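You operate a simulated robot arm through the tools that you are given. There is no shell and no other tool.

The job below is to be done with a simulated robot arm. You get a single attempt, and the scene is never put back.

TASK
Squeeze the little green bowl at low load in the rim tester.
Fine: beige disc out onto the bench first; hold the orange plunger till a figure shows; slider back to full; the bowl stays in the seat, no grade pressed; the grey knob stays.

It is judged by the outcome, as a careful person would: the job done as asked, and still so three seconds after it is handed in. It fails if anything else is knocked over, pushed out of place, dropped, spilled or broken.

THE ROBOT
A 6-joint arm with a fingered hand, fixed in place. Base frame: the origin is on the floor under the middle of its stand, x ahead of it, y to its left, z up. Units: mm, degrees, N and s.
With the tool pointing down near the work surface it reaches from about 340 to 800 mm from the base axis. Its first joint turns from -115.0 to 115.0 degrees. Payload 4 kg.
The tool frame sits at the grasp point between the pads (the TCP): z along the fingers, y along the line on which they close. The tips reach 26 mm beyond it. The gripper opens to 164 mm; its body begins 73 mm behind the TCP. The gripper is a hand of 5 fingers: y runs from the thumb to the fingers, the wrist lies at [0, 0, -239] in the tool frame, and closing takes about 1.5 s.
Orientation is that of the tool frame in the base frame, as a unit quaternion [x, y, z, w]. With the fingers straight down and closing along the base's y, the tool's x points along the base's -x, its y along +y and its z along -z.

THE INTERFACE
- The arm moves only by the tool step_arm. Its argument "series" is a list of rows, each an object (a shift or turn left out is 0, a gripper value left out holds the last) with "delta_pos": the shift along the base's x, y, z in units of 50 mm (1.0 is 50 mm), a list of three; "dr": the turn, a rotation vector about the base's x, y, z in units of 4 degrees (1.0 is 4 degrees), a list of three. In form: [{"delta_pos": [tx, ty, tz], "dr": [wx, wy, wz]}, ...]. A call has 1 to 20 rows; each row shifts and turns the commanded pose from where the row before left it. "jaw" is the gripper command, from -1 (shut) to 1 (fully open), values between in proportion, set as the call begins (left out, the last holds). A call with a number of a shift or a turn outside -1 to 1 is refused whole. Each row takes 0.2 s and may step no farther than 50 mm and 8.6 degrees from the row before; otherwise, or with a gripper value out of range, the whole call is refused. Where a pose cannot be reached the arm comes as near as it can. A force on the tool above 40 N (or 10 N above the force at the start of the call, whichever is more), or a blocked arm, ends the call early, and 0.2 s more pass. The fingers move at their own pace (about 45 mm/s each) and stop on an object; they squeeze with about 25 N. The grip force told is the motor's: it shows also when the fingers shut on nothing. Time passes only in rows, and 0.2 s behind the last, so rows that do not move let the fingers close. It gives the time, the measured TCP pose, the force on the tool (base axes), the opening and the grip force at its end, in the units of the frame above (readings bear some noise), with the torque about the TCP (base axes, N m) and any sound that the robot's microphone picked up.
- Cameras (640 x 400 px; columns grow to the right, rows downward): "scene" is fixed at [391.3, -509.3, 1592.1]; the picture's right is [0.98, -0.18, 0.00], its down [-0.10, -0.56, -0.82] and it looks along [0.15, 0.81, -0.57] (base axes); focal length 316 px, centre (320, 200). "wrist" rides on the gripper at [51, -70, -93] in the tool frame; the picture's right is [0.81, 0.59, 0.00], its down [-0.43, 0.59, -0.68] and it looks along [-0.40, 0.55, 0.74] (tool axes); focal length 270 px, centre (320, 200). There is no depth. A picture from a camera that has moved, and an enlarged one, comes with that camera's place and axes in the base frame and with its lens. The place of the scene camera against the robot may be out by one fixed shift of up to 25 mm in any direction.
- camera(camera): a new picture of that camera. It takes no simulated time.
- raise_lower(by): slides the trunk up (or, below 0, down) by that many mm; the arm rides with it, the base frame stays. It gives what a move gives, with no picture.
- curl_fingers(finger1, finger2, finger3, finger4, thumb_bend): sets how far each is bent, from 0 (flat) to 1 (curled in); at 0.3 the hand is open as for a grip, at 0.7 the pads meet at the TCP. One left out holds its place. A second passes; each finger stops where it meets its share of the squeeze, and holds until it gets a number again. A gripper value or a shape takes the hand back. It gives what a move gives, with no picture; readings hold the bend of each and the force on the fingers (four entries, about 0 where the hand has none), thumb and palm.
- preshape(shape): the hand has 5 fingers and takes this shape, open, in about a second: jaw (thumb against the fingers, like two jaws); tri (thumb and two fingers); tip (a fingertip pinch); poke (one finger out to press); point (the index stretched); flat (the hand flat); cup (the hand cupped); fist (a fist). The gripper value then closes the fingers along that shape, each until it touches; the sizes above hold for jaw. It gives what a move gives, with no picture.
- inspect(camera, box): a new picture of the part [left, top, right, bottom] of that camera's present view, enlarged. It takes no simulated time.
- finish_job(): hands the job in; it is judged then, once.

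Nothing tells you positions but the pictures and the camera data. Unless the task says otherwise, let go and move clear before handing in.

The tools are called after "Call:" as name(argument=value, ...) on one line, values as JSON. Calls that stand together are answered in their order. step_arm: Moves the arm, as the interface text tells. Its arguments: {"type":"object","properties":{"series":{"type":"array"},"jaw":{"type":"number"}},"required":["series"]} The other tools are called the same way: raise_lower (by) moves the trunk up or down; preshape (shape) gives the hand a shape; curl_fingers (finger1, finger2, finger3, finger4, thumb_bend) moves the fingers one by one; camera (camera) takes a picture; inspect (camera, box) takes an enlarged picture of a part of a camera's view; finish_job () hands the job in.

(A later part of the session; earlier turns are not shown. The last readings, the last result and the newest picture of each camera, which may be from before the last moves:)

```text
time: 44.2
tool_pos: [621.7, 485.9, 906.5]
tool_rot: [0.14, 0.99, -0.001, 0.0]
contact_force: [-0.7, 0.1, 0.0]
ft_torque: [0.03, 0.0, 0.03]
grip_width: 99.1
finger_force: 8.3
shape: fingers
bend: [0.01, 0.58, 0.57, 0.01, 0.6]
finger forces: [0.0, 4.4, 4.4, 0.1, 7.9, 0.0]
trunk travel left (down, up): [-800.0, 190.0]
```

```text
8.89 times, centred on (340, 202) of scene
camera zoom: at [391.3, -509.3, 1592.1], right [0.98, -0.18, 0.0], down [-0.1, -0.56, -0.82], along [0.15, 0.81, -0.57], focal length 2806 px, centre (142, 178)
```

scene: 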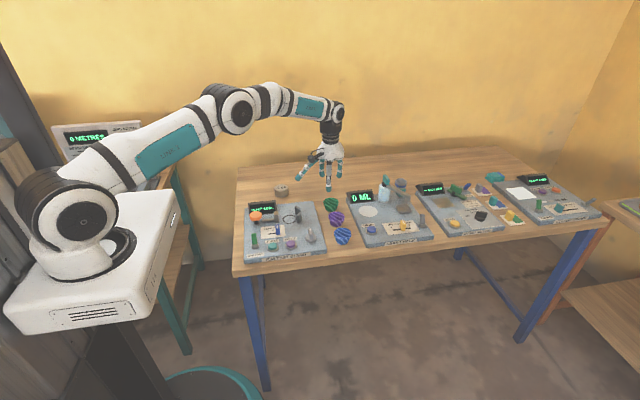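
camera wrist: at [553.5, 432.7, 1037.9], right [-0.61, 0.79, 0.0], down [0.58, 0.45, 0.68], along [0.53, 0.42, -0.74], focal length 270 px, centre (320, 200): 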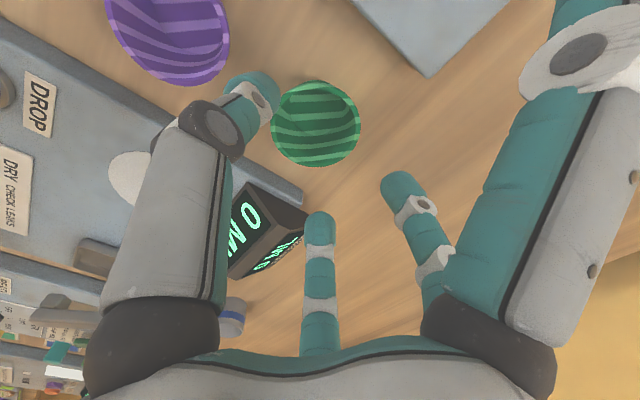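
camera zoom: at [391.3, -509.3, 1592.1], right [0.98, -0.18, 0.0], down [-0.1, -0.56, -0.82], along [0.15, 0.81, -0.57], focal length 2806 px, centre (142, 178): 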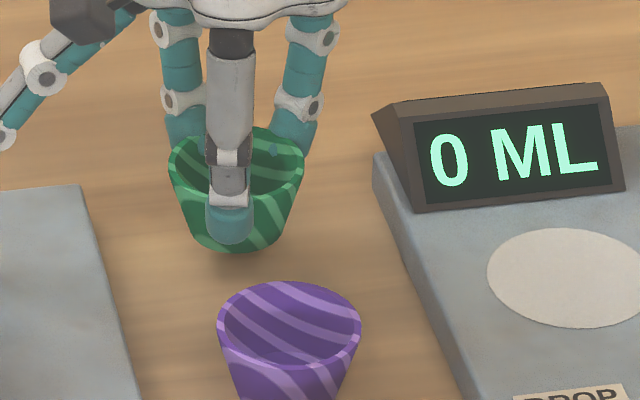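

The bowl is lifted and held steadily. I'll raise it, turn back 30° and carry it to just behind the seat, where I can see the ring clearly.

Call:
step_arm(series=[{"delta_pos": [0, 0, 0.3]}, {"delta_pos": [0, 0, 0.4]}, {"delta_pos": [0, 0, 0.4]}, {"delta_pos": [0, 0, 0.4]}, {"delta_pos": [0, 0, 0]}])

Call:
step_arm(series=[{"delta_pos": [-0.4, -0.06, 0], "dr": [0, 0, 0.9]}, {"delta_pos": [-0.43, -0.07, 0], "dr": [0, 0, 0.9]}, {"delta_pos": [-0.43, -0.07, 0], "dr": [0, 0, 0.9]}, {"delta_pos": [-0.43, -0.07, 0], "dr": [0, 0, 0.9]}, {"delta_pos": [-0.43, -0.07, 0], "dr": [0, 0, 0.9]}, {"delta_pos": [-0.43, -0.07, 0], "dr": [0, 0, 0.9]}, {"delta_pos": [-0.43, -0.07, 0], "dr": [0, 0, 0.9]}, {"delta_pos": [-0.42, -0.02, 0], "dr": [0, 0, 1.2]}, {"delta_pos": [0, 0, 0]}, {"delta_pos": [0, 0, 0]}])

Call:
camera(camera="wrist")

Call:
inspect(camera="wrist", box=[230, 0, 430, 130])

Call:
inspect(camera="scene", box=[240, 160, 340, 230])

```text
time: 45.4
tool_pos: [622.3, 483.2, 982.6]
tool_rot: [0.139, 0.99, 0.0, 0.0]
contact_force: [-0.6, -0.5, 0.0]
ft_torque: [-0.01, -0.04, 0.01]
grip_width: 99.2
finger_force: 8.9
shape: fingers
bend: [0.01, 0.58, 0.57, 0.01, 0.6]
finger forces: [0.0, 4.4, 4.4, 0.0, 7.9, 0.1]
trunk travel left (down, up): [-800.0, 190.0]
```

```text
refused: 1.2 is not a number from -1 to 1
```

```text
taken
camera wrist: at [554.0, 430.9, 1076.6], right [-0.61, 0.79, 0.0], down [0.58, 0.45, 0.68], along [0.53, 0.42, -0.74], focal length 270 px, centre (320, 200)
```

wrist: 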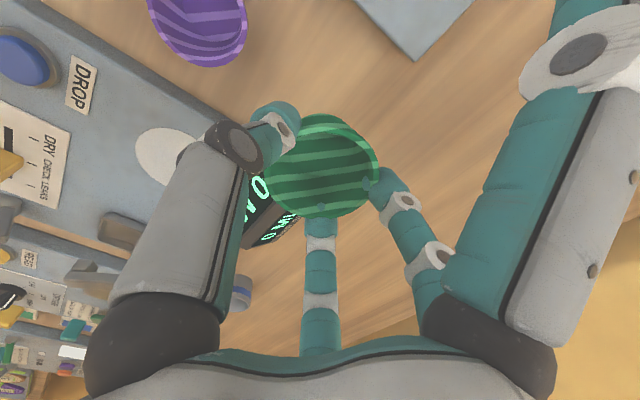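

```text
3.08 times, centred on (330, 65) of wrist
camera zoom: at [554.0, 430.9, 1076.6], right [-0.61, 0.79, 0.0], down [0.58, 0.45, 0.68], along [0.53, 0.42, -0.74], focal length 832 px, centre (289, 615)
```

zoom: 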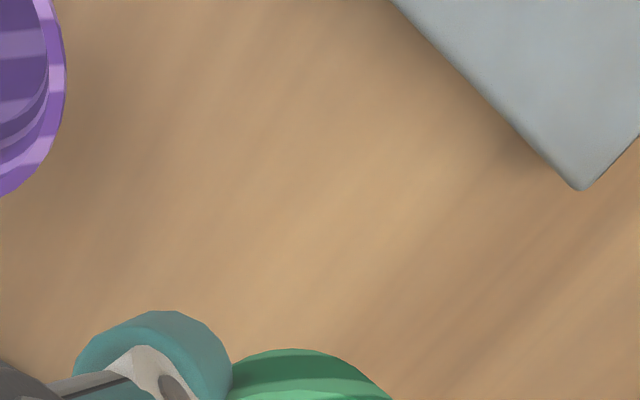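

```text
5.71 times, centred on (290, 195) of scene
camera zoom: at [391.3, -509.3, 1592.1], right [0.98, -0.18, 0.0], down [-0.1, -0.56, -0.82], along [0.15, 0.81, -0.57], focal length 1804 px, centre (491, 229)
```

zoom: 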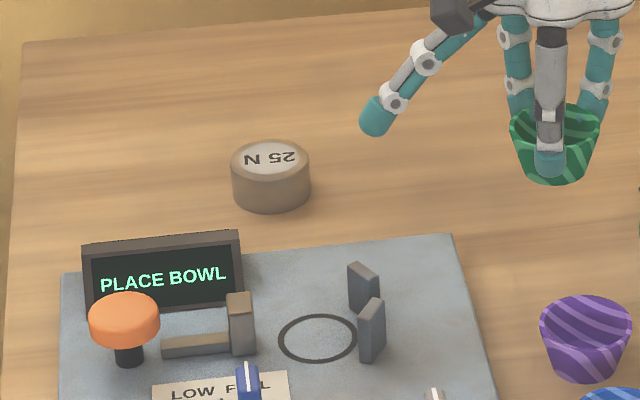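

The bowl is up at z≈983; the carry move was refused only because one turn value was over the limit. I'll repeat it with even turns.

Call:
step_arm(series=[{"delta_pos": [-0.425, -0.055, 0], "dr": [0, 0, 0.9375]}, {"delta_pos": [-0.425, -0.055, 0], "dr": [0, 0, 0.9375]}, {"delta_pos": [-0.425, -0.055, 0], "dr": [0, 0, 0.9375]}, {"delta_pos": [-0.425, -0.055, 0], "dr": [0, 0, 0.9375]}, {"delta_pos": [-0.425, -0.055, 0], "dr": [0, 0, 0.9375]}, {"delta_pos": [-0.425, -0.055, 0], "dr": [0, 0, 0.9375]}, {"delta_pos": [-0.425, -0.055, 0], "dr": [0, 0, 0.9375]}, {"delta_pos": [-0.425, -0.055, 0], "dr": [0, 0, 0.9375]}, {"delta_pos": [0, 0, 0]}, {"delta_pos": [0, 0, 0]}])

Call:
camera(camera="wrist")

Call:
inspect(camera="wrist", box=[230, 0, 430, 130])

Call:
inspect(camera="wrist", box=[220, 60, 440, 240])

Call:
inspect(camera="scene", box=[240, 160, 340, 230])

```text
time: 47.6
tool_pos: [452.8, 462.9, 983.4]
tool_rot: [-0.123, 0.992, 0.0, -0.001]
contact_force: [-0.3, -0.1, -1.2]
ft_torque: [0.02, 0.0, 0.01]
grip_width: 99.4
finger_force: 8.2
shape: fingers
bend: [0.01, 0.58, 0.57, 0.01, 0.61]
finger forces: [0.1, 4.5, 4.6, 0.0, 7.7, 0.1]
trunk travel left (down, up): [-800.0, 190.0]
```

```text
taken
camera wrist: at [419.3, 382.1, 1077.7], right [-0.93, 0.37, 0.0], down [0.28, 0.68, 0.68], along [0.25, 0.63, -0.74], focal length 270 px, centre (320, 200)
```

wrist: 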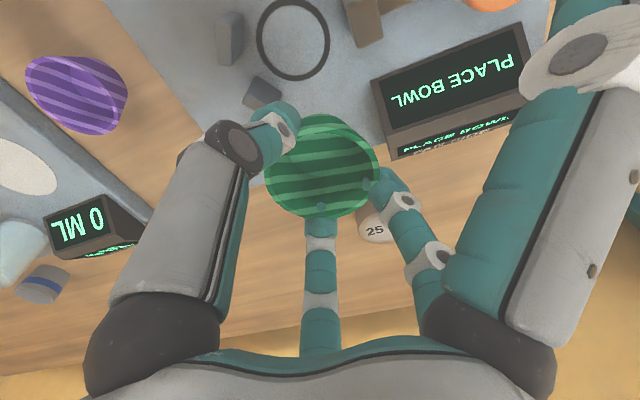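

```text
3.08 times, centred on (330, 65) of wrist
camera zoom: at [419.3, 382.1, 1077.7], right [-0.93, 0.37, 0.0], down [0.28, 0.68, 0.68], along [0.25, 0.63, -0.74], focal length 832 px, centre (289, 615)
```

zoom: 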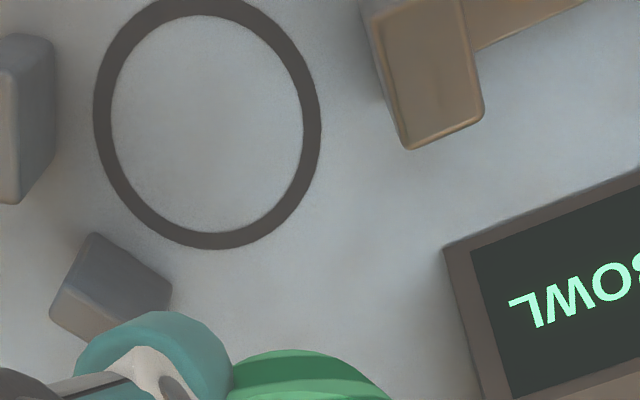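

```text
2.22 times, centred on (330, 150) of wrist
camera zoom: at [419.3, 382.1, 1077.7], right [-0.93, 0.37, 0.0], down [0.28, 0.68, 0.68], along [0.25, 0.63, -0.74], focal length 601 px, centre (298, 311)
```

zoom: 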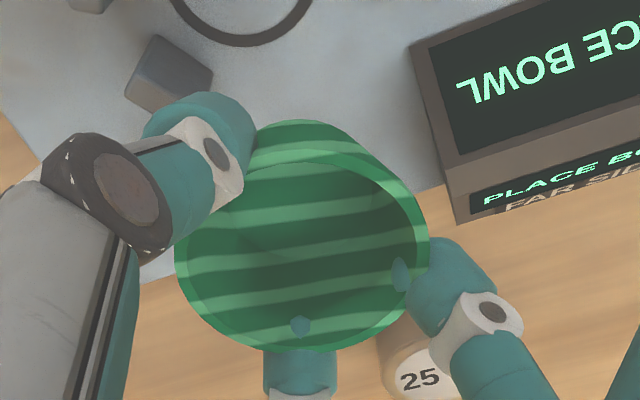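

```text
5.71 times, centred on (290, 195) of scene
camera zoom: at [391.3, -509.3, 1592.1], right [0.98, -0.18, 0.0], down [-0.1, -0.56, -0.82], along [0.15, 0.81, -0.57], focal length 1804 px, centre (491, 229)
```

zoom: 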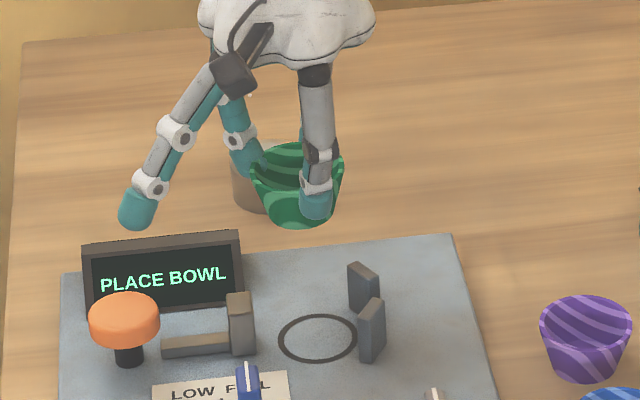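

The ring centre measures about (455, 419), and the bowl sits about (−2, −4) from the TCP. I'll move the bowl over the ring and lower part way to check alignment.

Call:
step_arm(series=[{"delta_pos": [0.047, -0.4, 0]}, {"delta_pos": [0.047, -0.4, 0]}, {"delta_pos": [0, 0, -0.3]}, {"delta_pos": [0, 0, -0.3]}, {"delta_pos": [0, 0, -0.2]}, {"delta_pos": [0, 0, 0]}, {"delta_pos": [0, 0, 0]}])

Call:
camera(camera="wrist")

Call:
inspect(camera="wrist", box=[220, 60, 440, 240])

Call:
inspect(camera="scene", box=[250, 180, 320, 225])

```text
time: 49.2
tool_pos: [457.6, 423.4, 942.3]
tool_rot: [-0.12, 0.993, 0.0, 0.0]
contact_force: [-0.4, 0.2, -0.4]
ft_torque: [0.02, 0.0, -0.02]
grip_width: 99.4
finger_force: 8.1
shape: fingers
bend: [0.01, 0.58, 0.57, 0.01, 0.61]
finger forces: [0.0, 4.4, 4.4, 0.0, 7.7, 0.0]
trunk travel left (down, up): [-800.0, 190.0]
```

```text
taken
camera wrist: at [424.2, 343.2, 1037.0], right [-0.93, 0.38, 0.0], down [0.28, 0.68, 0.68], along [0.25, 0.63, -0.74], focal length 270 px, centre (320, 200)
```

wrist: 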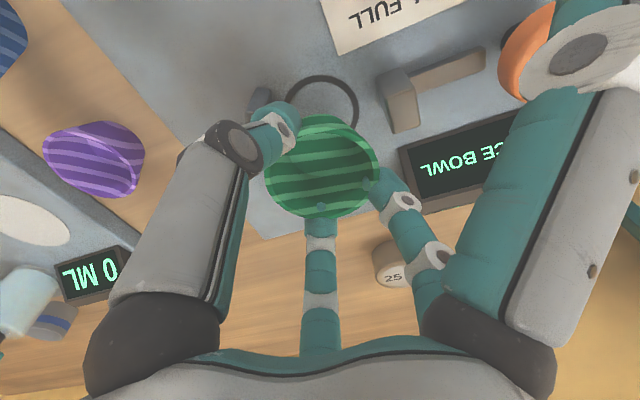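

```text
2.22 times, centred on (330, 150) of wrist
camera zoom: at [424.2, 343.2, 1037.0], right [-0.93, 0.38, 0.0], down [0.28, 0.68, 0.68], along [0.25, 0.63, -0.74], focal length 601 px, centre (298, 311)
```

zoom: 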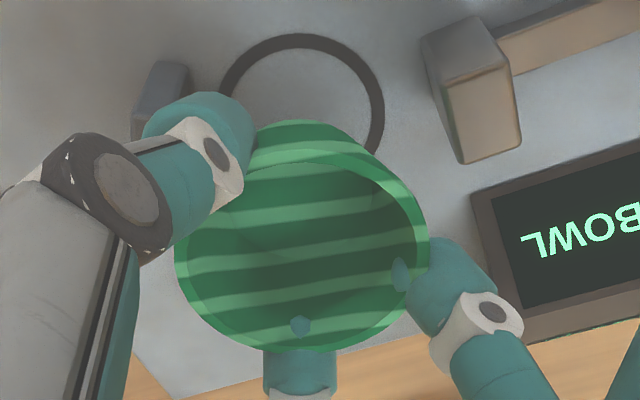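

```text
8.89 times, centred on (285, 202) of scene
camera zoom: at [391.3, -509.3, 1592.1], right [0.98, -0.18, 0.0], down [-0.1, -0.56, -0.82], along [0.15, 0.81, -0.57], focal length 2806 px, centre (631, 178)
```

zoom: 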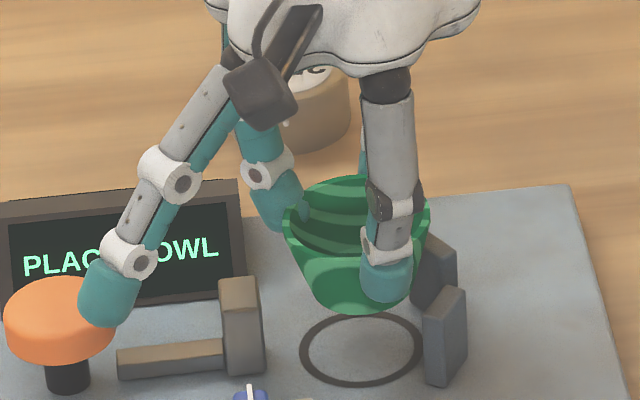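

The bowl lines up with the ring in both views. I'll lower it 22 mm, then feel for the plate.

Call:
step_arm(series=[{"delta_pos": [0, 0, -0.12]}, {"delta_pos": [0, 0, -0.12]}, {"delta_pos": [0, 0, -0.12]}, {"delta_pos": [0, 0, -0.08]}, {"delta_pos": [0, 0, 0]}])

Call:
inspect(camera="scene", box=[250, 180, 320, 225])

Call:
inspect(camera="wrist", box=[220, 60, 440, 240])

```text
time: 50.4
tool_pos: [457.1, 422.2, 921.4]
tool_rot: [-0.121, 0.993, -0.001, 0.0]
contact_force: [1.0, 0.6, 0.4]
ft_torque: [0.0, -0.01, 0.01]
grip_width: 99.5
finger_force: 8.5
shape: fingers
bend: [0.01, 0.58, 0.57, 0.01, 0.61]
finger forces: [0.1, 4.5, 4.5, 0.1, 7.7, 0.0]
trunk travel left (down, up): [-800.0, 190.0]
```

```text
8.89 times, centred on (285, 202) of scene
camera zoom: at [391.3, -509.3, 1592.1], right [0.98, -0.18, 0.0], down [-0.1, -0.56, -0.82], along [0.15, 0.81, -0.57], focal length 2806 px, centre (631, 178)
```

zoom: 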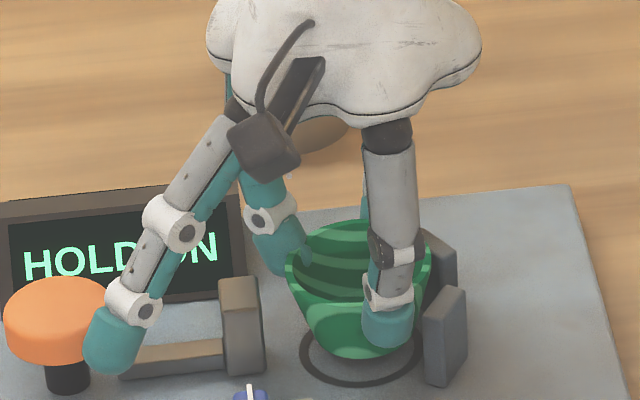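

```text
2.22 times, centred on (330, 150) of wrist
camera zoom: at [423.7, 342.6, 1014.8], right [-0.93, 0.38, 0.0], down [0.28, 0.68, 0.68], along [0.25, 0.63, -0.74], focal length 601 px, centre (298, 311)
```

zoom: 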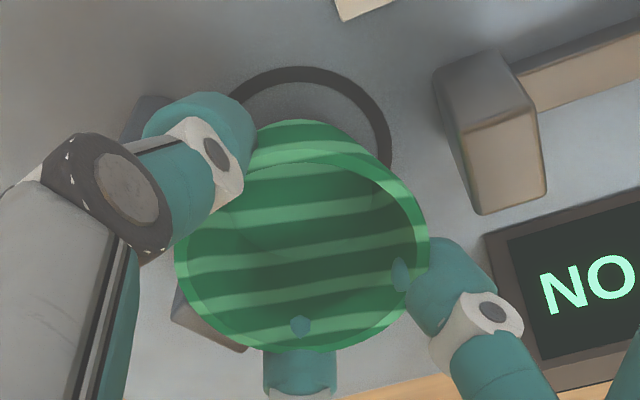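

The display already senses the bowl and shows "HOLD ON"; the base is still a few millimetres above the plate. I'll keep lowering in small steps.

Call:
step_arm(series=[{"delta_pos": [0, 0, -0.06]}, {"delta_pos": [0, 0, 0]}])

Call:
step_arm(series=[{"delta_pos": [0, 0, -0.04]}, {"delta_pos": [0, 0, 0]}])

Call:
inspect(camera="scene", box=[250, 180, 320, 225])

```text
time: 51.0
tool_pos: [456.2, 422.0, 916.6]
tool_rot: [-0.121, 0.993, 0.0, 0.001]
contact_force: [0.7, -0.4, 0.1]
ft_torque: [0.01, 0.01, 0.0]
grip_width: 99.1
finger_force: 8.3
shape: fingers
bend: [0.01, 0.58, 0.57, 0.01, 0.61]
finger forces: [0.1, 4.5, 4.5, 0.0, 7.7, 0.0]
trunk travel left (down, up): [-800.0, 190.0]
```

```text
time: 51.6
tool_pos: [457.9, 422.2, 916.3]
tool_rot: [-0.12, 0.993, 0.0, 0.0]
contact_force: [-0.2, -0.5, -0.1]
ft_torque: [0.02, 0.02, -0.02]
grip_width: 99.4
finger_force: 8.2
shape: fingers
bend: [0.01, 0.58, 0.57, 0.01, 0.61]
finger forces: [0.0, 4.5, 4.0, 0.1, 7.6, 0.0]
trunk travel left (down, up): [-800.0, 190.0]
```

```text
8.89 times, centred on (285, 202) of scene
camera zoom: at [391.3, -509.3, 1592.1], right [0.98, -0.18, 0.0], down [-0.1, -0.56, -0.82], along [0.15, 0.81, -0.57], focal length 2806 px, centre (631, 178)
```

zoom: 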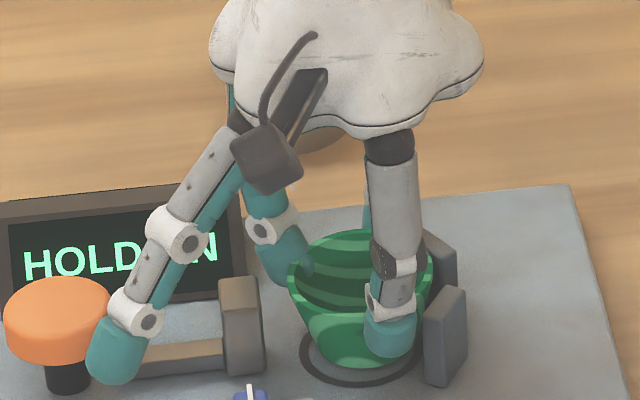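

Call:
step_arm(series=[{"delta_pos": [0, -0.02, -0.04]}, {"delta_pos": [0, 0, 0]}])

Call:
step_arm(series=[{"delta_pos": [0, 0, -0.04]}, {"delta_pos": [0, 0, 0]}])

Call:
inspect(camera="scene", box=[250, 180, 320, 225])

```text
time: 52.2
tool_pos: [457.2, 422.2, 913.9]
tool_rot: [-0.121, 0.993, 0.0, -0.001]
contact_force: [0.3, 0.1, 2.2]
ft_torque: [0.01, 0.03, -0.02]
grip_width: 99.2
finger_force: 8.1
shape: fingers
bend: [0.01, 0.58, 0.57, 0.01, 0.61]
finger forces: [0.1, 4.3, 4.4, 0.0, 7.5, 0.1]
trunk travel left (down, up): [-800.0, 190.0]
```

```text
time: 52.8
tool_pos: [457.4, 422.3, 913.0]
tool_rot: [-0.121, 0.993, 0.0, 0.0]
contact_force: [-0.2, -0.3, 6.5]
ft_torque: [0.02, 0.01, 0.01]
grip_width: 99.2
finger_force: 8.0
shape: fingers
bend: [0.01, 0.58, 0.57, 0.01, 0.61]
finger forces: [0.0, 4.1, 3.9, 0.0, 7.4, 0.0]
trunk travel left (down, up): [-800.0, 190.0]
```

```text
8.89 times, centred on (285, 202) of scene
camera zoom: at [391.3, -509.3, 1592.1], right [0.98, -0.18, 0.0], down [-0.1, -0.56, -0.82], along [0.15, 0.81, -0.57], focal length 2806 px, centre (631, 178)
```

zoom: 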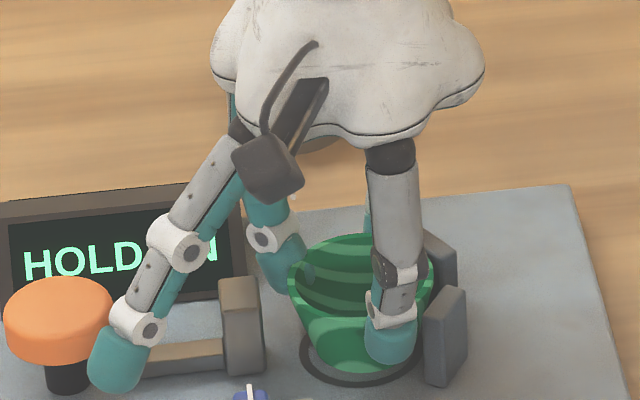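

The bowl is resting on the plate (6.5 N). I'll relax slightly and open the fingers in stages.

Call:
step_arm(series=[{"delta_pos": [0, 0, 0.02]}, {"delta_pos": [0, 0, 0]}])

Call:
curl_fingers(finger2=0.57, finger3=0.57, thumb_bend=0.595)

Call:
curl_fingers(finger2=0.53, finger3=0.53, thumb_bend=0.54)

Call:
camera(camera="wrist")

Call:
inspect(camera="wrist", box=[220, 60, 440, 240])

Call:
inspect(camera="scene", box=[250, 180, 320, 225])

```text
time: 53.4
tool_pos: [458.6, 421.3, 913.0]
tool_rot: [-0.122, 0.993, 0.0, 0.0]
contact_force: [0.0, -0.7, 2.6]
ft_torque: [0.01, 0.04, 0.0]
grip_width: 99.1
finger_force: 8.0
shape: fingers
bend: [0.01, 0.58, 0.57, 0.01, 0.61]
finger forces: [0.0, 4.5, 4.3, 0.0, 7.5, 0.0]
trunk travel left (down, up): [-800.0, 190.0]
```

```text
time: 54.4
tool_pos: [458.1, 421.4, 912.2]
tool_rot: [-0.122, 0.993, -0.001, -0.001]
contact_force: [-0.3, -0.8, -0.5]
ft_torque: [0.01, 0.02, 0.03]
grip_width: 99.2
finger_force: 0.3
shape: fingers
bend: [0.01, 0.56, 0.56, 0.01, 0.59]
finger forces: [0.1, 0.2, 0.1, 0.1, 0.4, 0.0]
trunk travel left (down, up): [-800.0, 190.0]
```

```text
time: 55.4
tool_pos: [458.0, 421.9, 912.7]
tool_rot: [-0.121, 0.993, 0.0, 0.0]
contact_force: [-0.1, 0.6, -0.3]
ft_torque: [0.02, 0.02, 0.0]
grip_width: 99.3
finger_force: 0.0
shape: fingers
bend: [0.01, 0.53, 0.53, 0.01, 0.54]
finger forces: [0.0, 0.0, 0.0, 0.1, 0.0, 0.0]
trunk travel left (down, up): [-800.0, 190.0]
```

```text
taken
camera wrist: at [424.5, 341.6, 1006.8], right [-0.93, 0.38, 0.0], down [0.28, 0.68, 0.68], along [0.25, 0.63, -0.74], focal length 270 px, centre (320, 200)
```

wrist: 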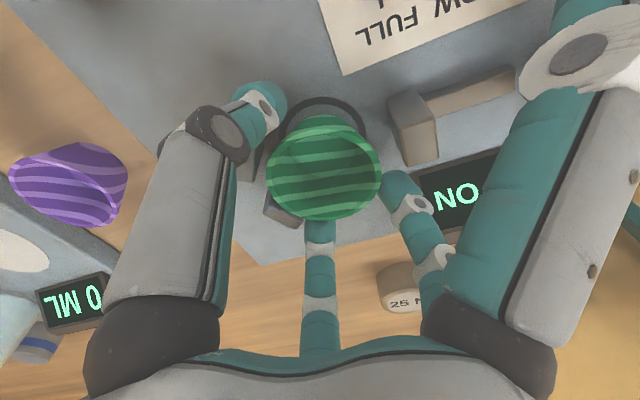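

```text
2.22 times, centred on (330, 150) of wrist
camera zoom: at [424.5, 341.6, 1006.8], right [-0.93, 0.38, 0.0], down [0.28, 0.68, 0.68], along [0.25, 0.63, -0.74], focal length 601 px, centre (298, 311)
```

zoom: 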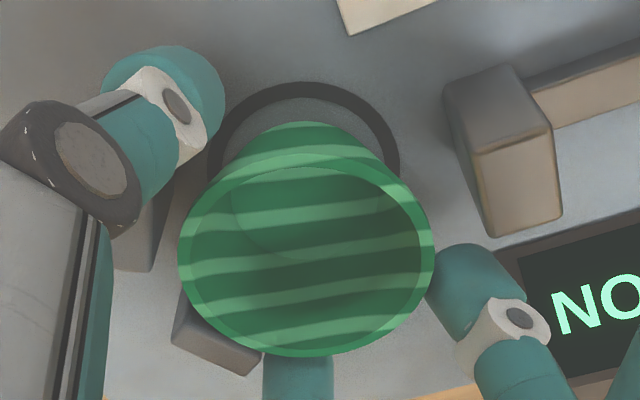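

```text
8.89 times, centred on (285, 202) of scene
camera zoom: at [391.3, -509.3, 1592.1], right [0.98, -0.18, 0.0], down [-0.1, -0.56, -0.82], along [0.15, 0.81, -0.57], focal length 2806 px, centre (631, 178)
```

zoom: 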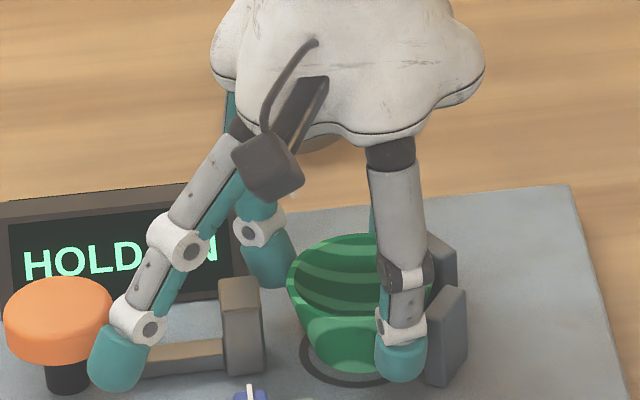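

The bowl stands free in the seat, but f2 still hugs the rim. I'll open a little more before lifting straight up.

Call:
curl_fingers(finger2=0.5, finger3=0.5, thumb_bend=0.51)

Call:
inspect(camera="wrist", box=[220, 60, 440, 240])

Call:
inspect(camera="scene", box=[250, 180, 320, 225])

```text
time: 56.4
tool_pos: [457.6, 422.1, 912.8]
tool_rot: [-0.122, 0.993, 0.0, 0.0]
contact_force: [0.9, -0.1, 0.6]
ft_torque: [-0.02, -0.01, 0.02]
grip_width: 99.9
finger_force: 0.0
shape: fingers
bend: [0.01, 0.5, 0.5, 0.01, 0.51]
finger forces: [0.0, 0.0, 0.0, 0.0, 0.0, 0.0]
trunk travel left (down, up): [-800.0, 190.0]
```

```text
2.22 times, centred on (330, 150) of wrist
camera zoom: at [424.5, 341.6, 1006.8], right [-0.93, 0.38, 0.0], down [0.28, 0.68, 0.68], along [0.25, 0.63, -0.74], focal length 601 px, centre (298, 311)
```

zoom: 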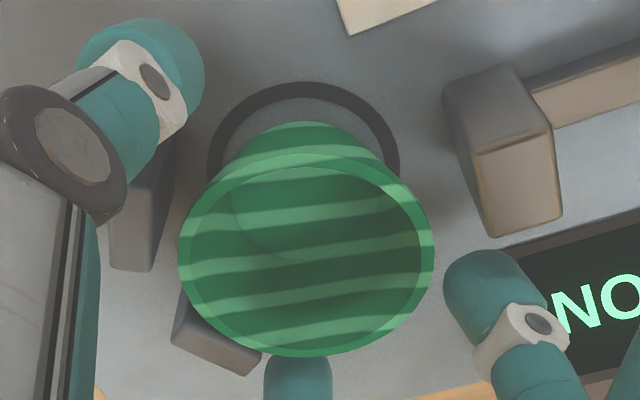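

```text
8.89 times, centred on (285, 202) of scene
camera zoom: at [391.3, -509.3, 1592.1], right [0.98, -0.18, 0.0], down [-0.1, -0.56, -0.82], along [0.15, 0.81, -0.57], focal length 2806 px, centre (631, 178)
```

zoom: 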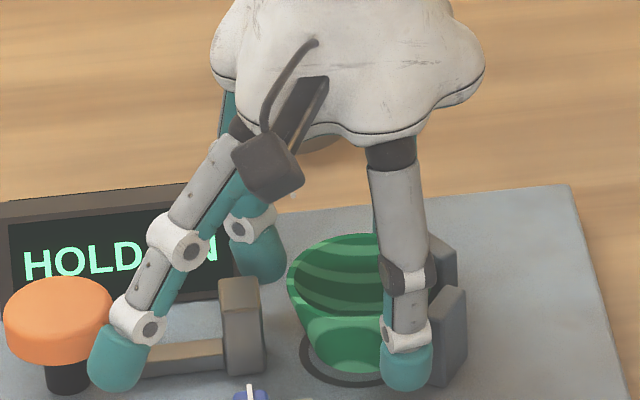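

There are clear gaps all round now. I'll lift away and try the "poke" shape for the slider and plunger.

Call:
step_arm(series=[{"delta_pos": [0, 0, 0.15]}, {"delta_pos": [0, 0, 0.3]}, {"delta_pos": [0, 0, 0.4]}, {"delta_pos": [0, 0, 0.5]}, {"delta_pos": [0, 0, 0.5]}, {"delta_pos": [0, 0, 0.5]}, {"delta_pos": [0, 0, 0]}])

Call:
preshape(shape="poke")

Call:
camera(camera="wrist")

Call:
inspect(camera="scene", box=[240, 140, 340, 230])

```text
time: 58.0
tool_pos: [457.9, 423.3, 1031.2]
tool_rot: [-0.12, 0.993, 0.0, 0.0]
contact_force: [0.1, -0.5, -0.7]
ft_torque: [0.02, 0.02, -0.02]
grip_width: 99.9
finger_force: 0.0
shape: fingers
bend: [0.01, 0.5, 0.5, 0.01, 0.51]
finger forces: [0.1, 0.0, 0.0, 0.0, 0.0, 0.0]
trunk travel left (down, up): [-800.0, 190.0]
```

```text
time: 58.9
tool_pos: [457.0, 422.2, 1030.5]
tool_rot: [-0.122, 0.993, -0.001, 0.0]
contact_force: [0.3, -0.2, 0.0]
ft_torque: [0.01, -0.02, 0.04]
grip_width: 0.3
finger_force: 0.1
shape: poke
bend: [1.0, 1.0, 1.0, 1.0, 0.83]
finger forces: [0.0, 0.0, 0.0, 0.0, 0.1, 0.0]
trunk travel left (down, up): [-800.0, 190.0]
```

```text
taken
camera wrist: at [423.8, 341.9, 1125.1], right [-0.93, 0.38, 0.0], down [0.28, 0.68, 0.68], along [0.25, 0.63, -0.74], focal length 270 px, centre (320, 200)
```

wrist: 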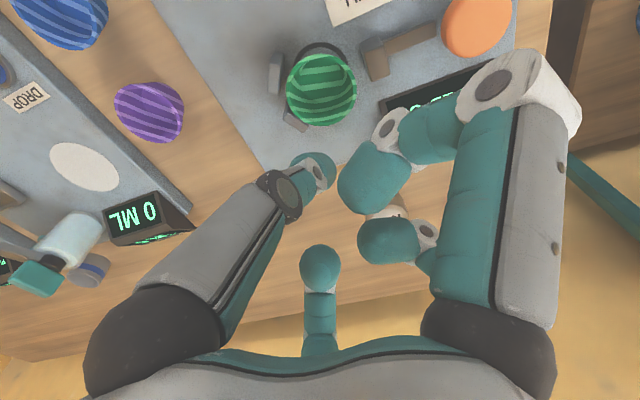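

```text
4.44 times, centred on (290, 185) of scene
camera zoom: at [391.3, -509.3, 1592.1], right [0.98, -0.18, 0.0], down [-0.1, -0.56, -0.82], along [0.15, 0.81, -0.57], focal length 1403 px, centre (453, 267)
```

zoom: 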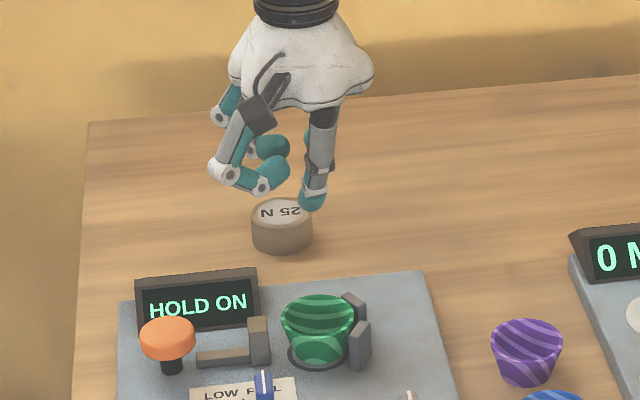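

In "poke" the thumb tip sticks out on the tool axis, about 30 mm past the TCP, with the others curled about 35 mm higher. I'll turn to −20° yaw and tilt 12°, raising the hand's back side over the bowl, and come above the right side of the slider at about (431, 350).

Call:
step_arm(series=[{"delta_pos": [-0.059, -0.174, -0.178], "dr": [0, 0, -0.945]}, {"delta_pos": [-0.059, -0.174, -0.178], "dr": [0, 0, -0.945]}, {"delta_pos": [-0.059, -0.174, -0.178], "dr": [0, 0, -0.945]}, {"delta_pos": [-0.059, -0.174, -0.178], "dr": [0, 0, -0.945]}, {"delta_pos": [-0.059, -0.174, -0.178], "dr": [0, 0, -0.945]}, {"delta_pos": [-0.059, -0.174, -0.178], "dr": [0, 0, -0.945]}, {"delta_pos": [-0.059, -0.174, -0.178], "dr": [0, 0, -0.945]}, {"delta_pos": [-0.059, -0.174, -0.178], "dr": [0, 0, -0.945]}, {"delta_pos": [-0.059, -0.174, -0.178], "dr": [0, 0, -0.945]}, {"dr": [1, 0, 0]}, {"dr": [1, 0, 0]}, {"dr": [1, 0, 0]}, {"delta_pos": [0, 0, 0]}, {"delta_pos": [0, 0, 0]}])

Call:
camera(camera="wrist")

Call:
inspect(camera="wrist", box=[200, 60, 420, 240])

Call:
inspect(camera="scene", box=[230, 170, 330, 250])

```text
time: 61.9
tool_pos: [431.5, 343.3, 950.3]
tool_rot: [0.173, 0.979, 0.103, -0.018]
contact_force: [0.6, 0.0, -0.7]
ft_torque: [-0.01, 0.01, -0.01]
grip_width: 0.2
finger_force: 0.1
shape: poke
bend: [1.0, 1.0, 1.0, 1.0, 0.83]
finger forces: [0.0, 0.0, 0.1, 0.0, 0.1, 0.1]
trunk travel left (down, up): [-800.0, 190.0]
```

```text
taken
camera wrist: at [359.6, 276.5, 1032.0], right [-0.56, 0.81, 0.17], down [0.61, 0.26, 0.75], along [0.56, 0.52, -0.64], focal length 270 px, centre (320, 200)
```

wrist: 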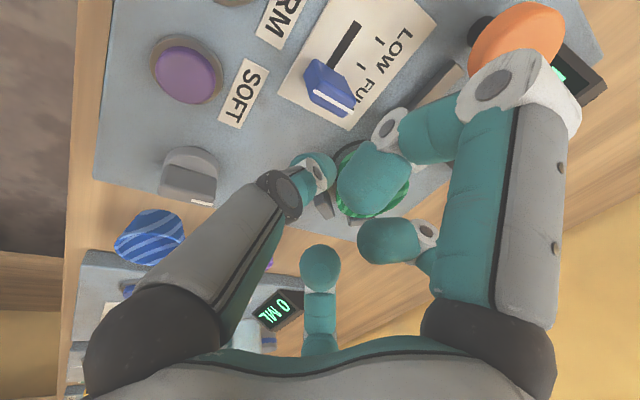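

```text
2.22 times, centred on (310, 150) of wrist
camera zoom: at [359.6, 276.5, 1032.0], right [-0.56, 0.81, 0.17], down [0.61, 0.26, 0.75], along [0.56, 0.52, -0.64], focal length 601 px, centre (342, 311)
```

zoom: 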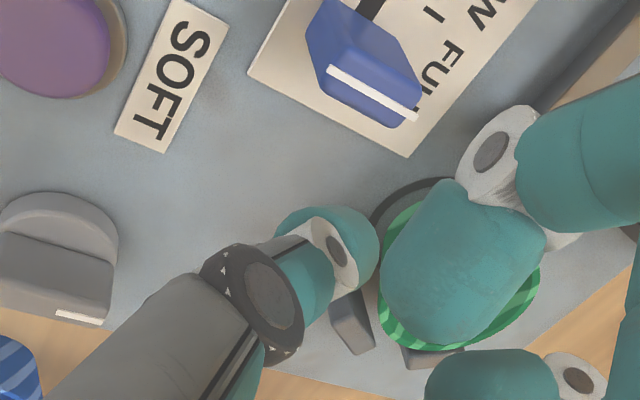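

```text
5.00 times, centred on (280, 210) of scene
camera zoom: at [391.3, -509.3, 1592.1], right [0.98, -0.18, 0.0], down [-0.1, -0.56, -0.82], along [0.15, 0.81, -0.57], focal length 1579 px, centre (520, 150)
```

zoom: 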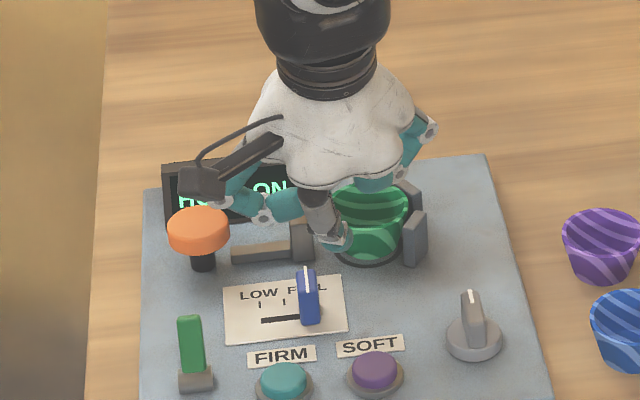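

The thumb tip is right of the slider handle, whose top is at about (407.5, 349.5, 890). I'll lower beside it in two stages.

Call:
step_arm(series=[{"delta_pos": [0, 0.03, -0.2]}, {"delta_pos": [0, 0.03, -0.2]}, {"delta_pos": [0, 0, -0.2]}, {"delta_pos": [0, 0, 0]}])

Call:
inspect(camera="wrist", box=[200, 60, 420, 240])

Call:
inspect(camera="scene", box=[250, 190, 320, 240])

```text
time: 62.9
tool_pos: [431.0, 346.0, 919.3]
tool_rot: [0.174, 0.979, 0.103, -0.019]
contact_force: [-0.6, -0.2, -0.2]
ft_torque: [-0.01, -0.01, -0.02]
grip_width: 0.0
finger_force: 0.0
shape: poke
bend: [1.0, 1.0, 1.0, 1.0, 0.83]
finger forces: [0.0, 0.1, 0.0, 0.1, 0.1, 0.0]
trunk travel left (down, up): [-800.0, 190.0]
```

```text
2.22 times, centred on (310, 150) of wrist
camera zoom: at [358.8, 279.2, 1001.8], right [-0.56, 0.81, 0.17], down [0.61, 0.26, 0.75], along [0.56, 0.52, -0.64], focal length 601 px, centre (342, 311)
```

zoom: 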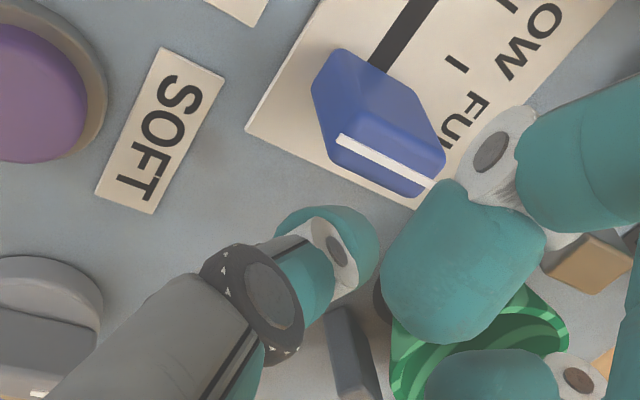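

```text
8.00 times, centred on (285, 215) of scene
camera zoom: at [391.3, -509.3, 1592.1], right [0.98, -0.18, 0.0], down [-0.1, -0.56, -0.82], along [0.15, 0.81, -0.57], focal length 2526 px, centre (600, 80)
```

zoom: 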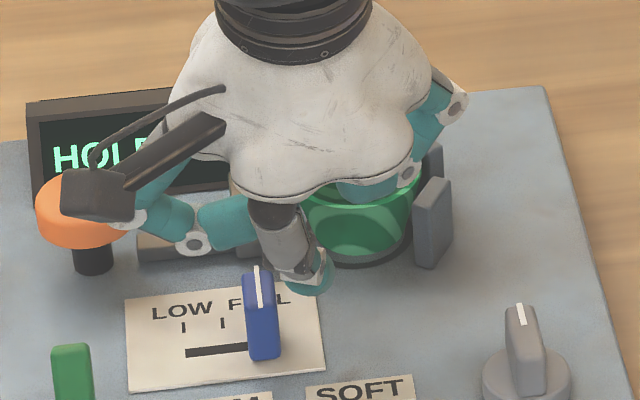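

Call:
step_arm(series=[{"delta_pos": [0.02, 0, -0.14]}, {"delta_pos": [0, 0, -0.14]}, {"delta_pos": [0, 0, -0.12]}, {"delta_pos": [0, 0, 0]}])

Call:
inspect(camera="wrist", box=[200, 60, 420, 240])

Call:
inspect(camera="scene", box=[250, 190, 320, 240])

```text
time: 63.9
tool_pos: [432.1, 345.9, 899.8]
tool_rot: [0.175, 0.979, 0.103, -0.018]
contact_force: [-0.4, 0.0, -1.0]
ft_torque: [-0.02, 0.02, -0.01]
grip_width: 0.2
finger_force: 0.1
shape: poke
bend: [1.0, 1.0, 1.0, 1.0, 0.83]
finger forces: [0.1, 0.0, 0.0, 0.0, 0.1, 0.0]
trunk travel left (down, up): [-800.0, 190.0]
```

```text
2.22 times, centred on (310, 150) of wrist
camera zoom: at [360.3, 278.7, 982.7], right [-0.56, 0.81, 0.17], down [0.61, 0.26, 0.75], along [0.56, 0.52, -0.64], focal length 601 px, centre (342, 311)
```

zoom: 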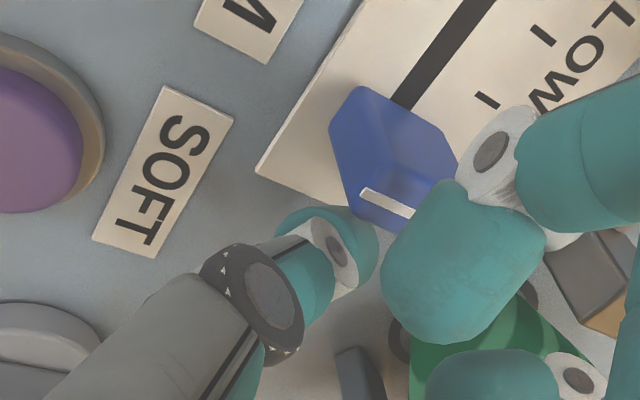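

```text
8.00 times, centred on (285, 215) of scene
camera zoom: at [391.3, -509.3, 1592.1], right [0.98, -0.18, 0.0], down [-0.1, -0.56, -0.82], along [0.15, 0.81, -0.57], focal length 2526 px, centre (600, 80)
```

zoom: 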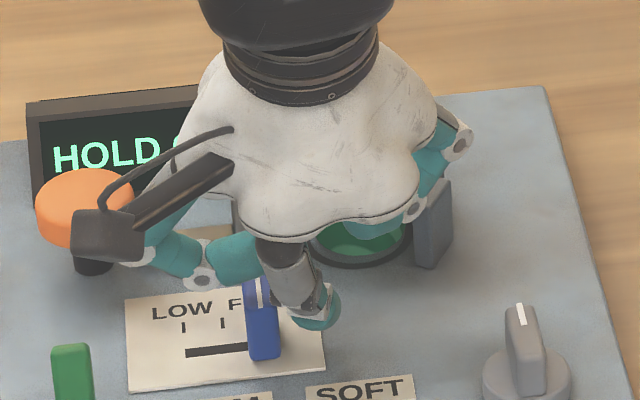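

The thumb tip sits just beside the handle's right face. I'll push it toward LOW in 5 mm steps and check halfway.

Call:
step_arm(series=[{"delta_pos": [-0.1, 0, 0]}, {"delta_pos": [-0.1, 0, 0]}, {"delta_pos": [-0.1, 0, 0]}, {"delta_pos": [-0.1, 0, 0]}, {"delta_pos": [0, 0, 0]}])

Call:
inspect(camera="wrist", box=[200, 60, 420, 240])

Call:
inspect(camera="scene", box=[250, 190, 320, 240])

```text
time: 65.1
tool_pos: [412.1, 346.6, 900.6]
tool_rot: [0.173, 0.979, 0.103, -0.018]
contact_force: [0.6, 0.0, -0.4]
ft_torque: [0.0, -0.03, -0.01]
grip_width: 0.0
finger_force: 0.0
shape: poke
bend: [1.0, 1.0, 1.0, 1.0, 0.83]
finger forces: [0.0, 0.0, 0.0, 0.1, 0.5, 0.0]
trunk travel left (down, up): [-800.0, 190.0]
```

```text
2.22 times, centred on (310, 150) of wrist
camera zoom: at [340.4, 279.6, 982.9], right [-0.56, 0.81, 0.17], down [0.61, 0.26, 0.75], along [0.56, 0.52, -0.64], focal length 601 px, centre (342, 311)
```

zoom: 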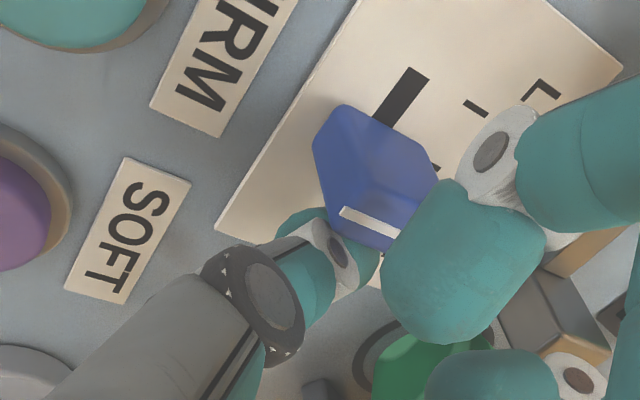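

```text
8.00 times, centred on (285, 215) of scene
camera zoom: at [391.3, -509.3, 1592.1], right [0.98, -0.18, 0.0], down [-0.1, -0.56, -0.82], along [0.15, 0.81, -0.57], focal length 2526 px, centre (600, 80)
```

zoom: 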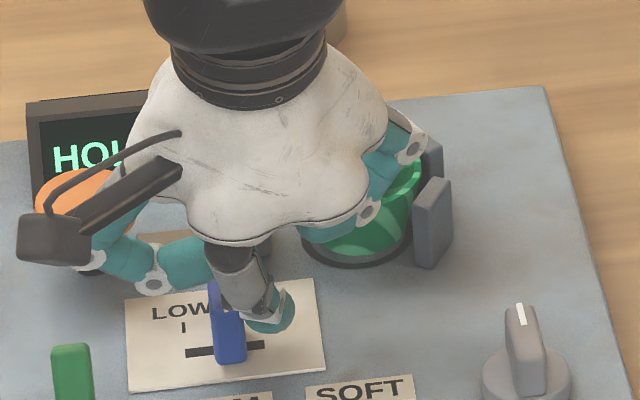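

The slider has moved to about mid-travel with hardly any force. I'll continue toward LOW.

Call:
step_arm(series=[{"delta_pos": [-0.1, 0, 0]}, {"delta_pos": [-0.1, 0, 0]}, {"delta_pos": [-0.1, 0, 0]}, {"delta_pos": [-0.04, 0, 0]}, {"delta_pos": [0, 0, 0]}])

Call:
inspect(camera="wrist", box=[200, 60, 420, 240])

Call:
inspect(camera="scene", box=[250, 190, 320, 240])

```text
time: 66.3
tool_pos: [394.4, 346.9, 900.3]
tool_rot: [0.174, 0.979, 0.102, -0.017]
contact_force: [-0.5, -0.4, -0.2]
ft_torque: [0.0, -0.01, 0.01]
grip_width: 0.1
finger_force: 0.0
shape: poke
bend: [1.0, 1.0, 1.0, 1.0, 0.83]
finger forces: [0.0, 0.0, 0.0, 0.0, 0.0, 0.1]
trunk travel left (down, up): [-800.0, 190.0]
```

```text
2.22 times, centred on (310, 150) of wrist
camera zoom: at [322.9, 279.4, 982.5], right [-0.56, 0.81, 0.17], down [0.61, 0.26, 0.75], along [0.56, 0.52, -0.64], focal length 601 px, centre (342, 311)
```

zoom: 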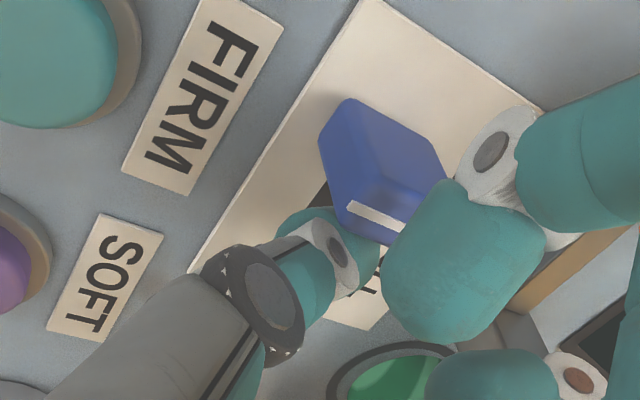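

```text
8.00 times, centred on (285, 215) of scene
camera zoom: at [391.3, -509.3, 1592.1], right [0.98, -0.18, 0.0], down [-0.1, -0.56, -0.82], along [0.15, 0.81, -0.57], focal length 2526 px, centre (600, 80)
```

zoom: 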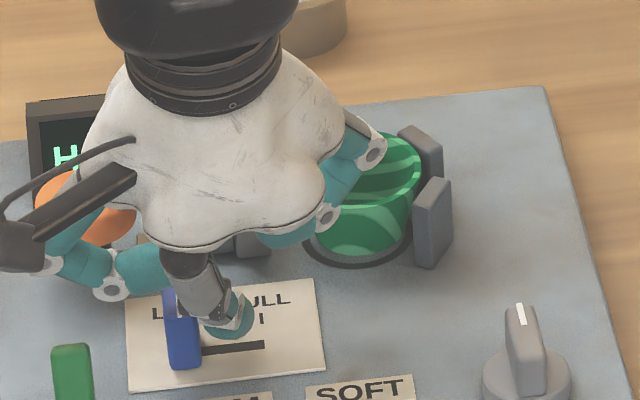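

The handle now stands at the LOW tick and seems to have clicked there by itself. I'll back off and rise, then check it.

Call:
step_arm(series=[{"delta_pos": [0.12, 0, 0]}, {"delta_pos": [0.1, 0, 0.2]}, {"delta_pos": [0, 0, 0.4]}, {"delta_pos": [0, 0, 0.5]}, {"delta_pos": [0, 0, 0.5]}, {"delta_pos": [0, 0, 0]}])

Call:
camera(camera="wrist")

Call:
inspect(camera="scene", box=[240, 190, 330, 250])

```text
time: 67.7
tool_pos: [406.2, 346.3, 979.4]
tool_rot: [0.173, 0.979, 0.103, -0.019]
contact_force: [-0.3, -1.0, -0.3]
ft_torque: [-0.02, 0.0, 0.0]
grip_width: 0.0
finger_force: 0.0
shape: poke
bend: [1.0, 1.0, 1.0, 1.0, 0.83]
finger forces: [0.0, 0.1, 0.0, 0.1, 0.0, 0.0]
trunk travel left (down, up): [-800.0, 190.0]
```

```text
taken
camera wrist: at [335.0, 280.0, 1061.5], right [-0.56, 0.81, 0.17], down [0.61, 0.26, 0.75], along [0.56, 0.52, -0.64], focal length 270 px, centre (320, 200)
```

wrist: 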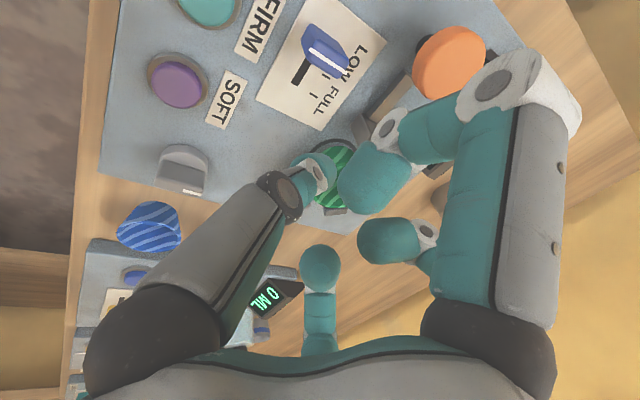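

```text
6.67 times, centred on (285, 220) of scene
camera zoom: at [391.3, -509.3, 1592.1], right [0.98, -0.18, 0.0], down [-0.1, -0.56, -0.82], along [0.15, 0.81, -0.57], focal length 2105 px, centre (553, 67)
```

zoom: 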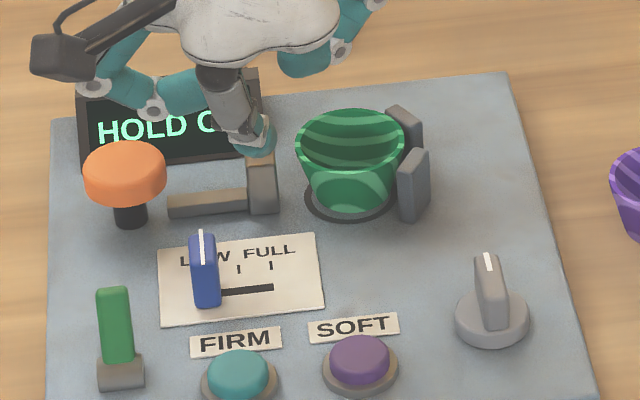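

The slider is at LOW with FULL's tick exposed, and the bowl is undisturbed. Next is the plunger: its cap centre is about (333, 416.5), top z≈897, so I'll move the thumb tip over it.

Call:
step_arm(series=[{"delta_pos": [-0.36, 0.34, 0]}, {"delta_pos": [-0.36, 0.34, 0]}, {"delta_pos": [-0.36, 0.34, -0.1]}, {"delta_pos": [-0.37, 0.33, -0.2]}, {"delta_pos": [0, 0, -0.2]}, {"delta_pos": [0, 0, 0]}, {"delta_pos": [0, 0, 0]}])

Call:
camera(camera="wrist")

Call:
inspect(camera="wrist", box=[200, 60, 420, 240])

Call:
inspect(camera="scene", box=[230, 180, 320, 240])

```text
time: 69.3
tool_pos: [333.4, 414.7, 954.6]
tool_rot: [0.173, 0.979, 0.103, -0.019]
contact_force: [-0.4, 0.1, -0.1]
ft_torque: [0.01, -0.01, -0.01]
grip_width: 0.0
finger_force: 0.1
shape: poke
bend: [1.0, 1.0, 1.0, 1.0, 0.83]
finger forces: [0.1, 0.0, 0.0, 0.1, 0.0, 0.0]
trunk travel left (down, up): [-800.0, 190.0]
```

```text
taken
camera wrist: at [261.1, 346.8, 1036.9], right [-0.56, 0.81, 0.17], down [0.61, 0.26, 0.75], along [0.56, 0.52, -0.64], focal length 270 px, centre (320, 200)
```

wrist: 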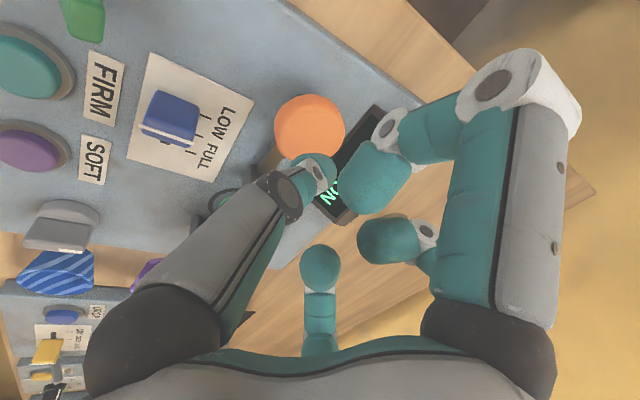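

```text
2.22 times, centred on (310, 150) of wrist
camera zoom: at [261.1, 346.8, 1036.9], right [-0.56, 0.81, 0.17], down [0.61, 0.26, 0.75], along [0.56, 0.52, -0.64], focal length 601 px, centre (342, 311)
```

zoom: 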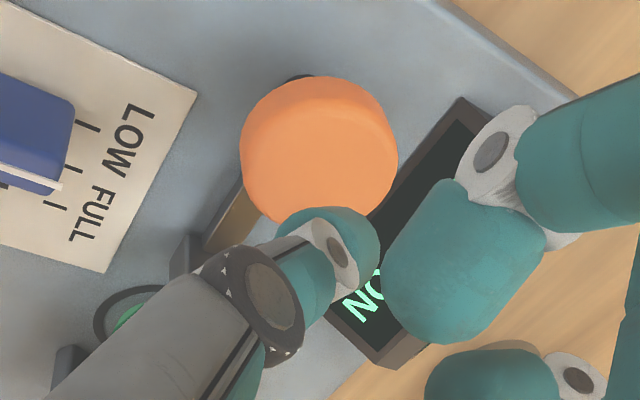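

```text
6.67 times, centred on (275, 210) of scene
camera zoom: at [391.3, -509.3, 1592.1], right [0.98, -0.18, 0.0], down [-0.1, -0.56, -0.82], along [0.15, 0.81, -0.57], focal length 2105 px, centre (620, 133)
```

zoom: 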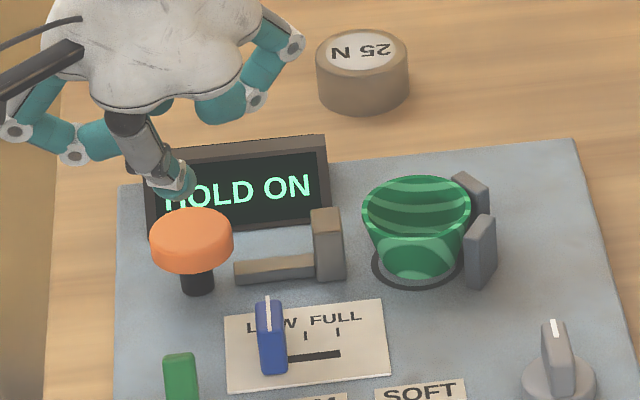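

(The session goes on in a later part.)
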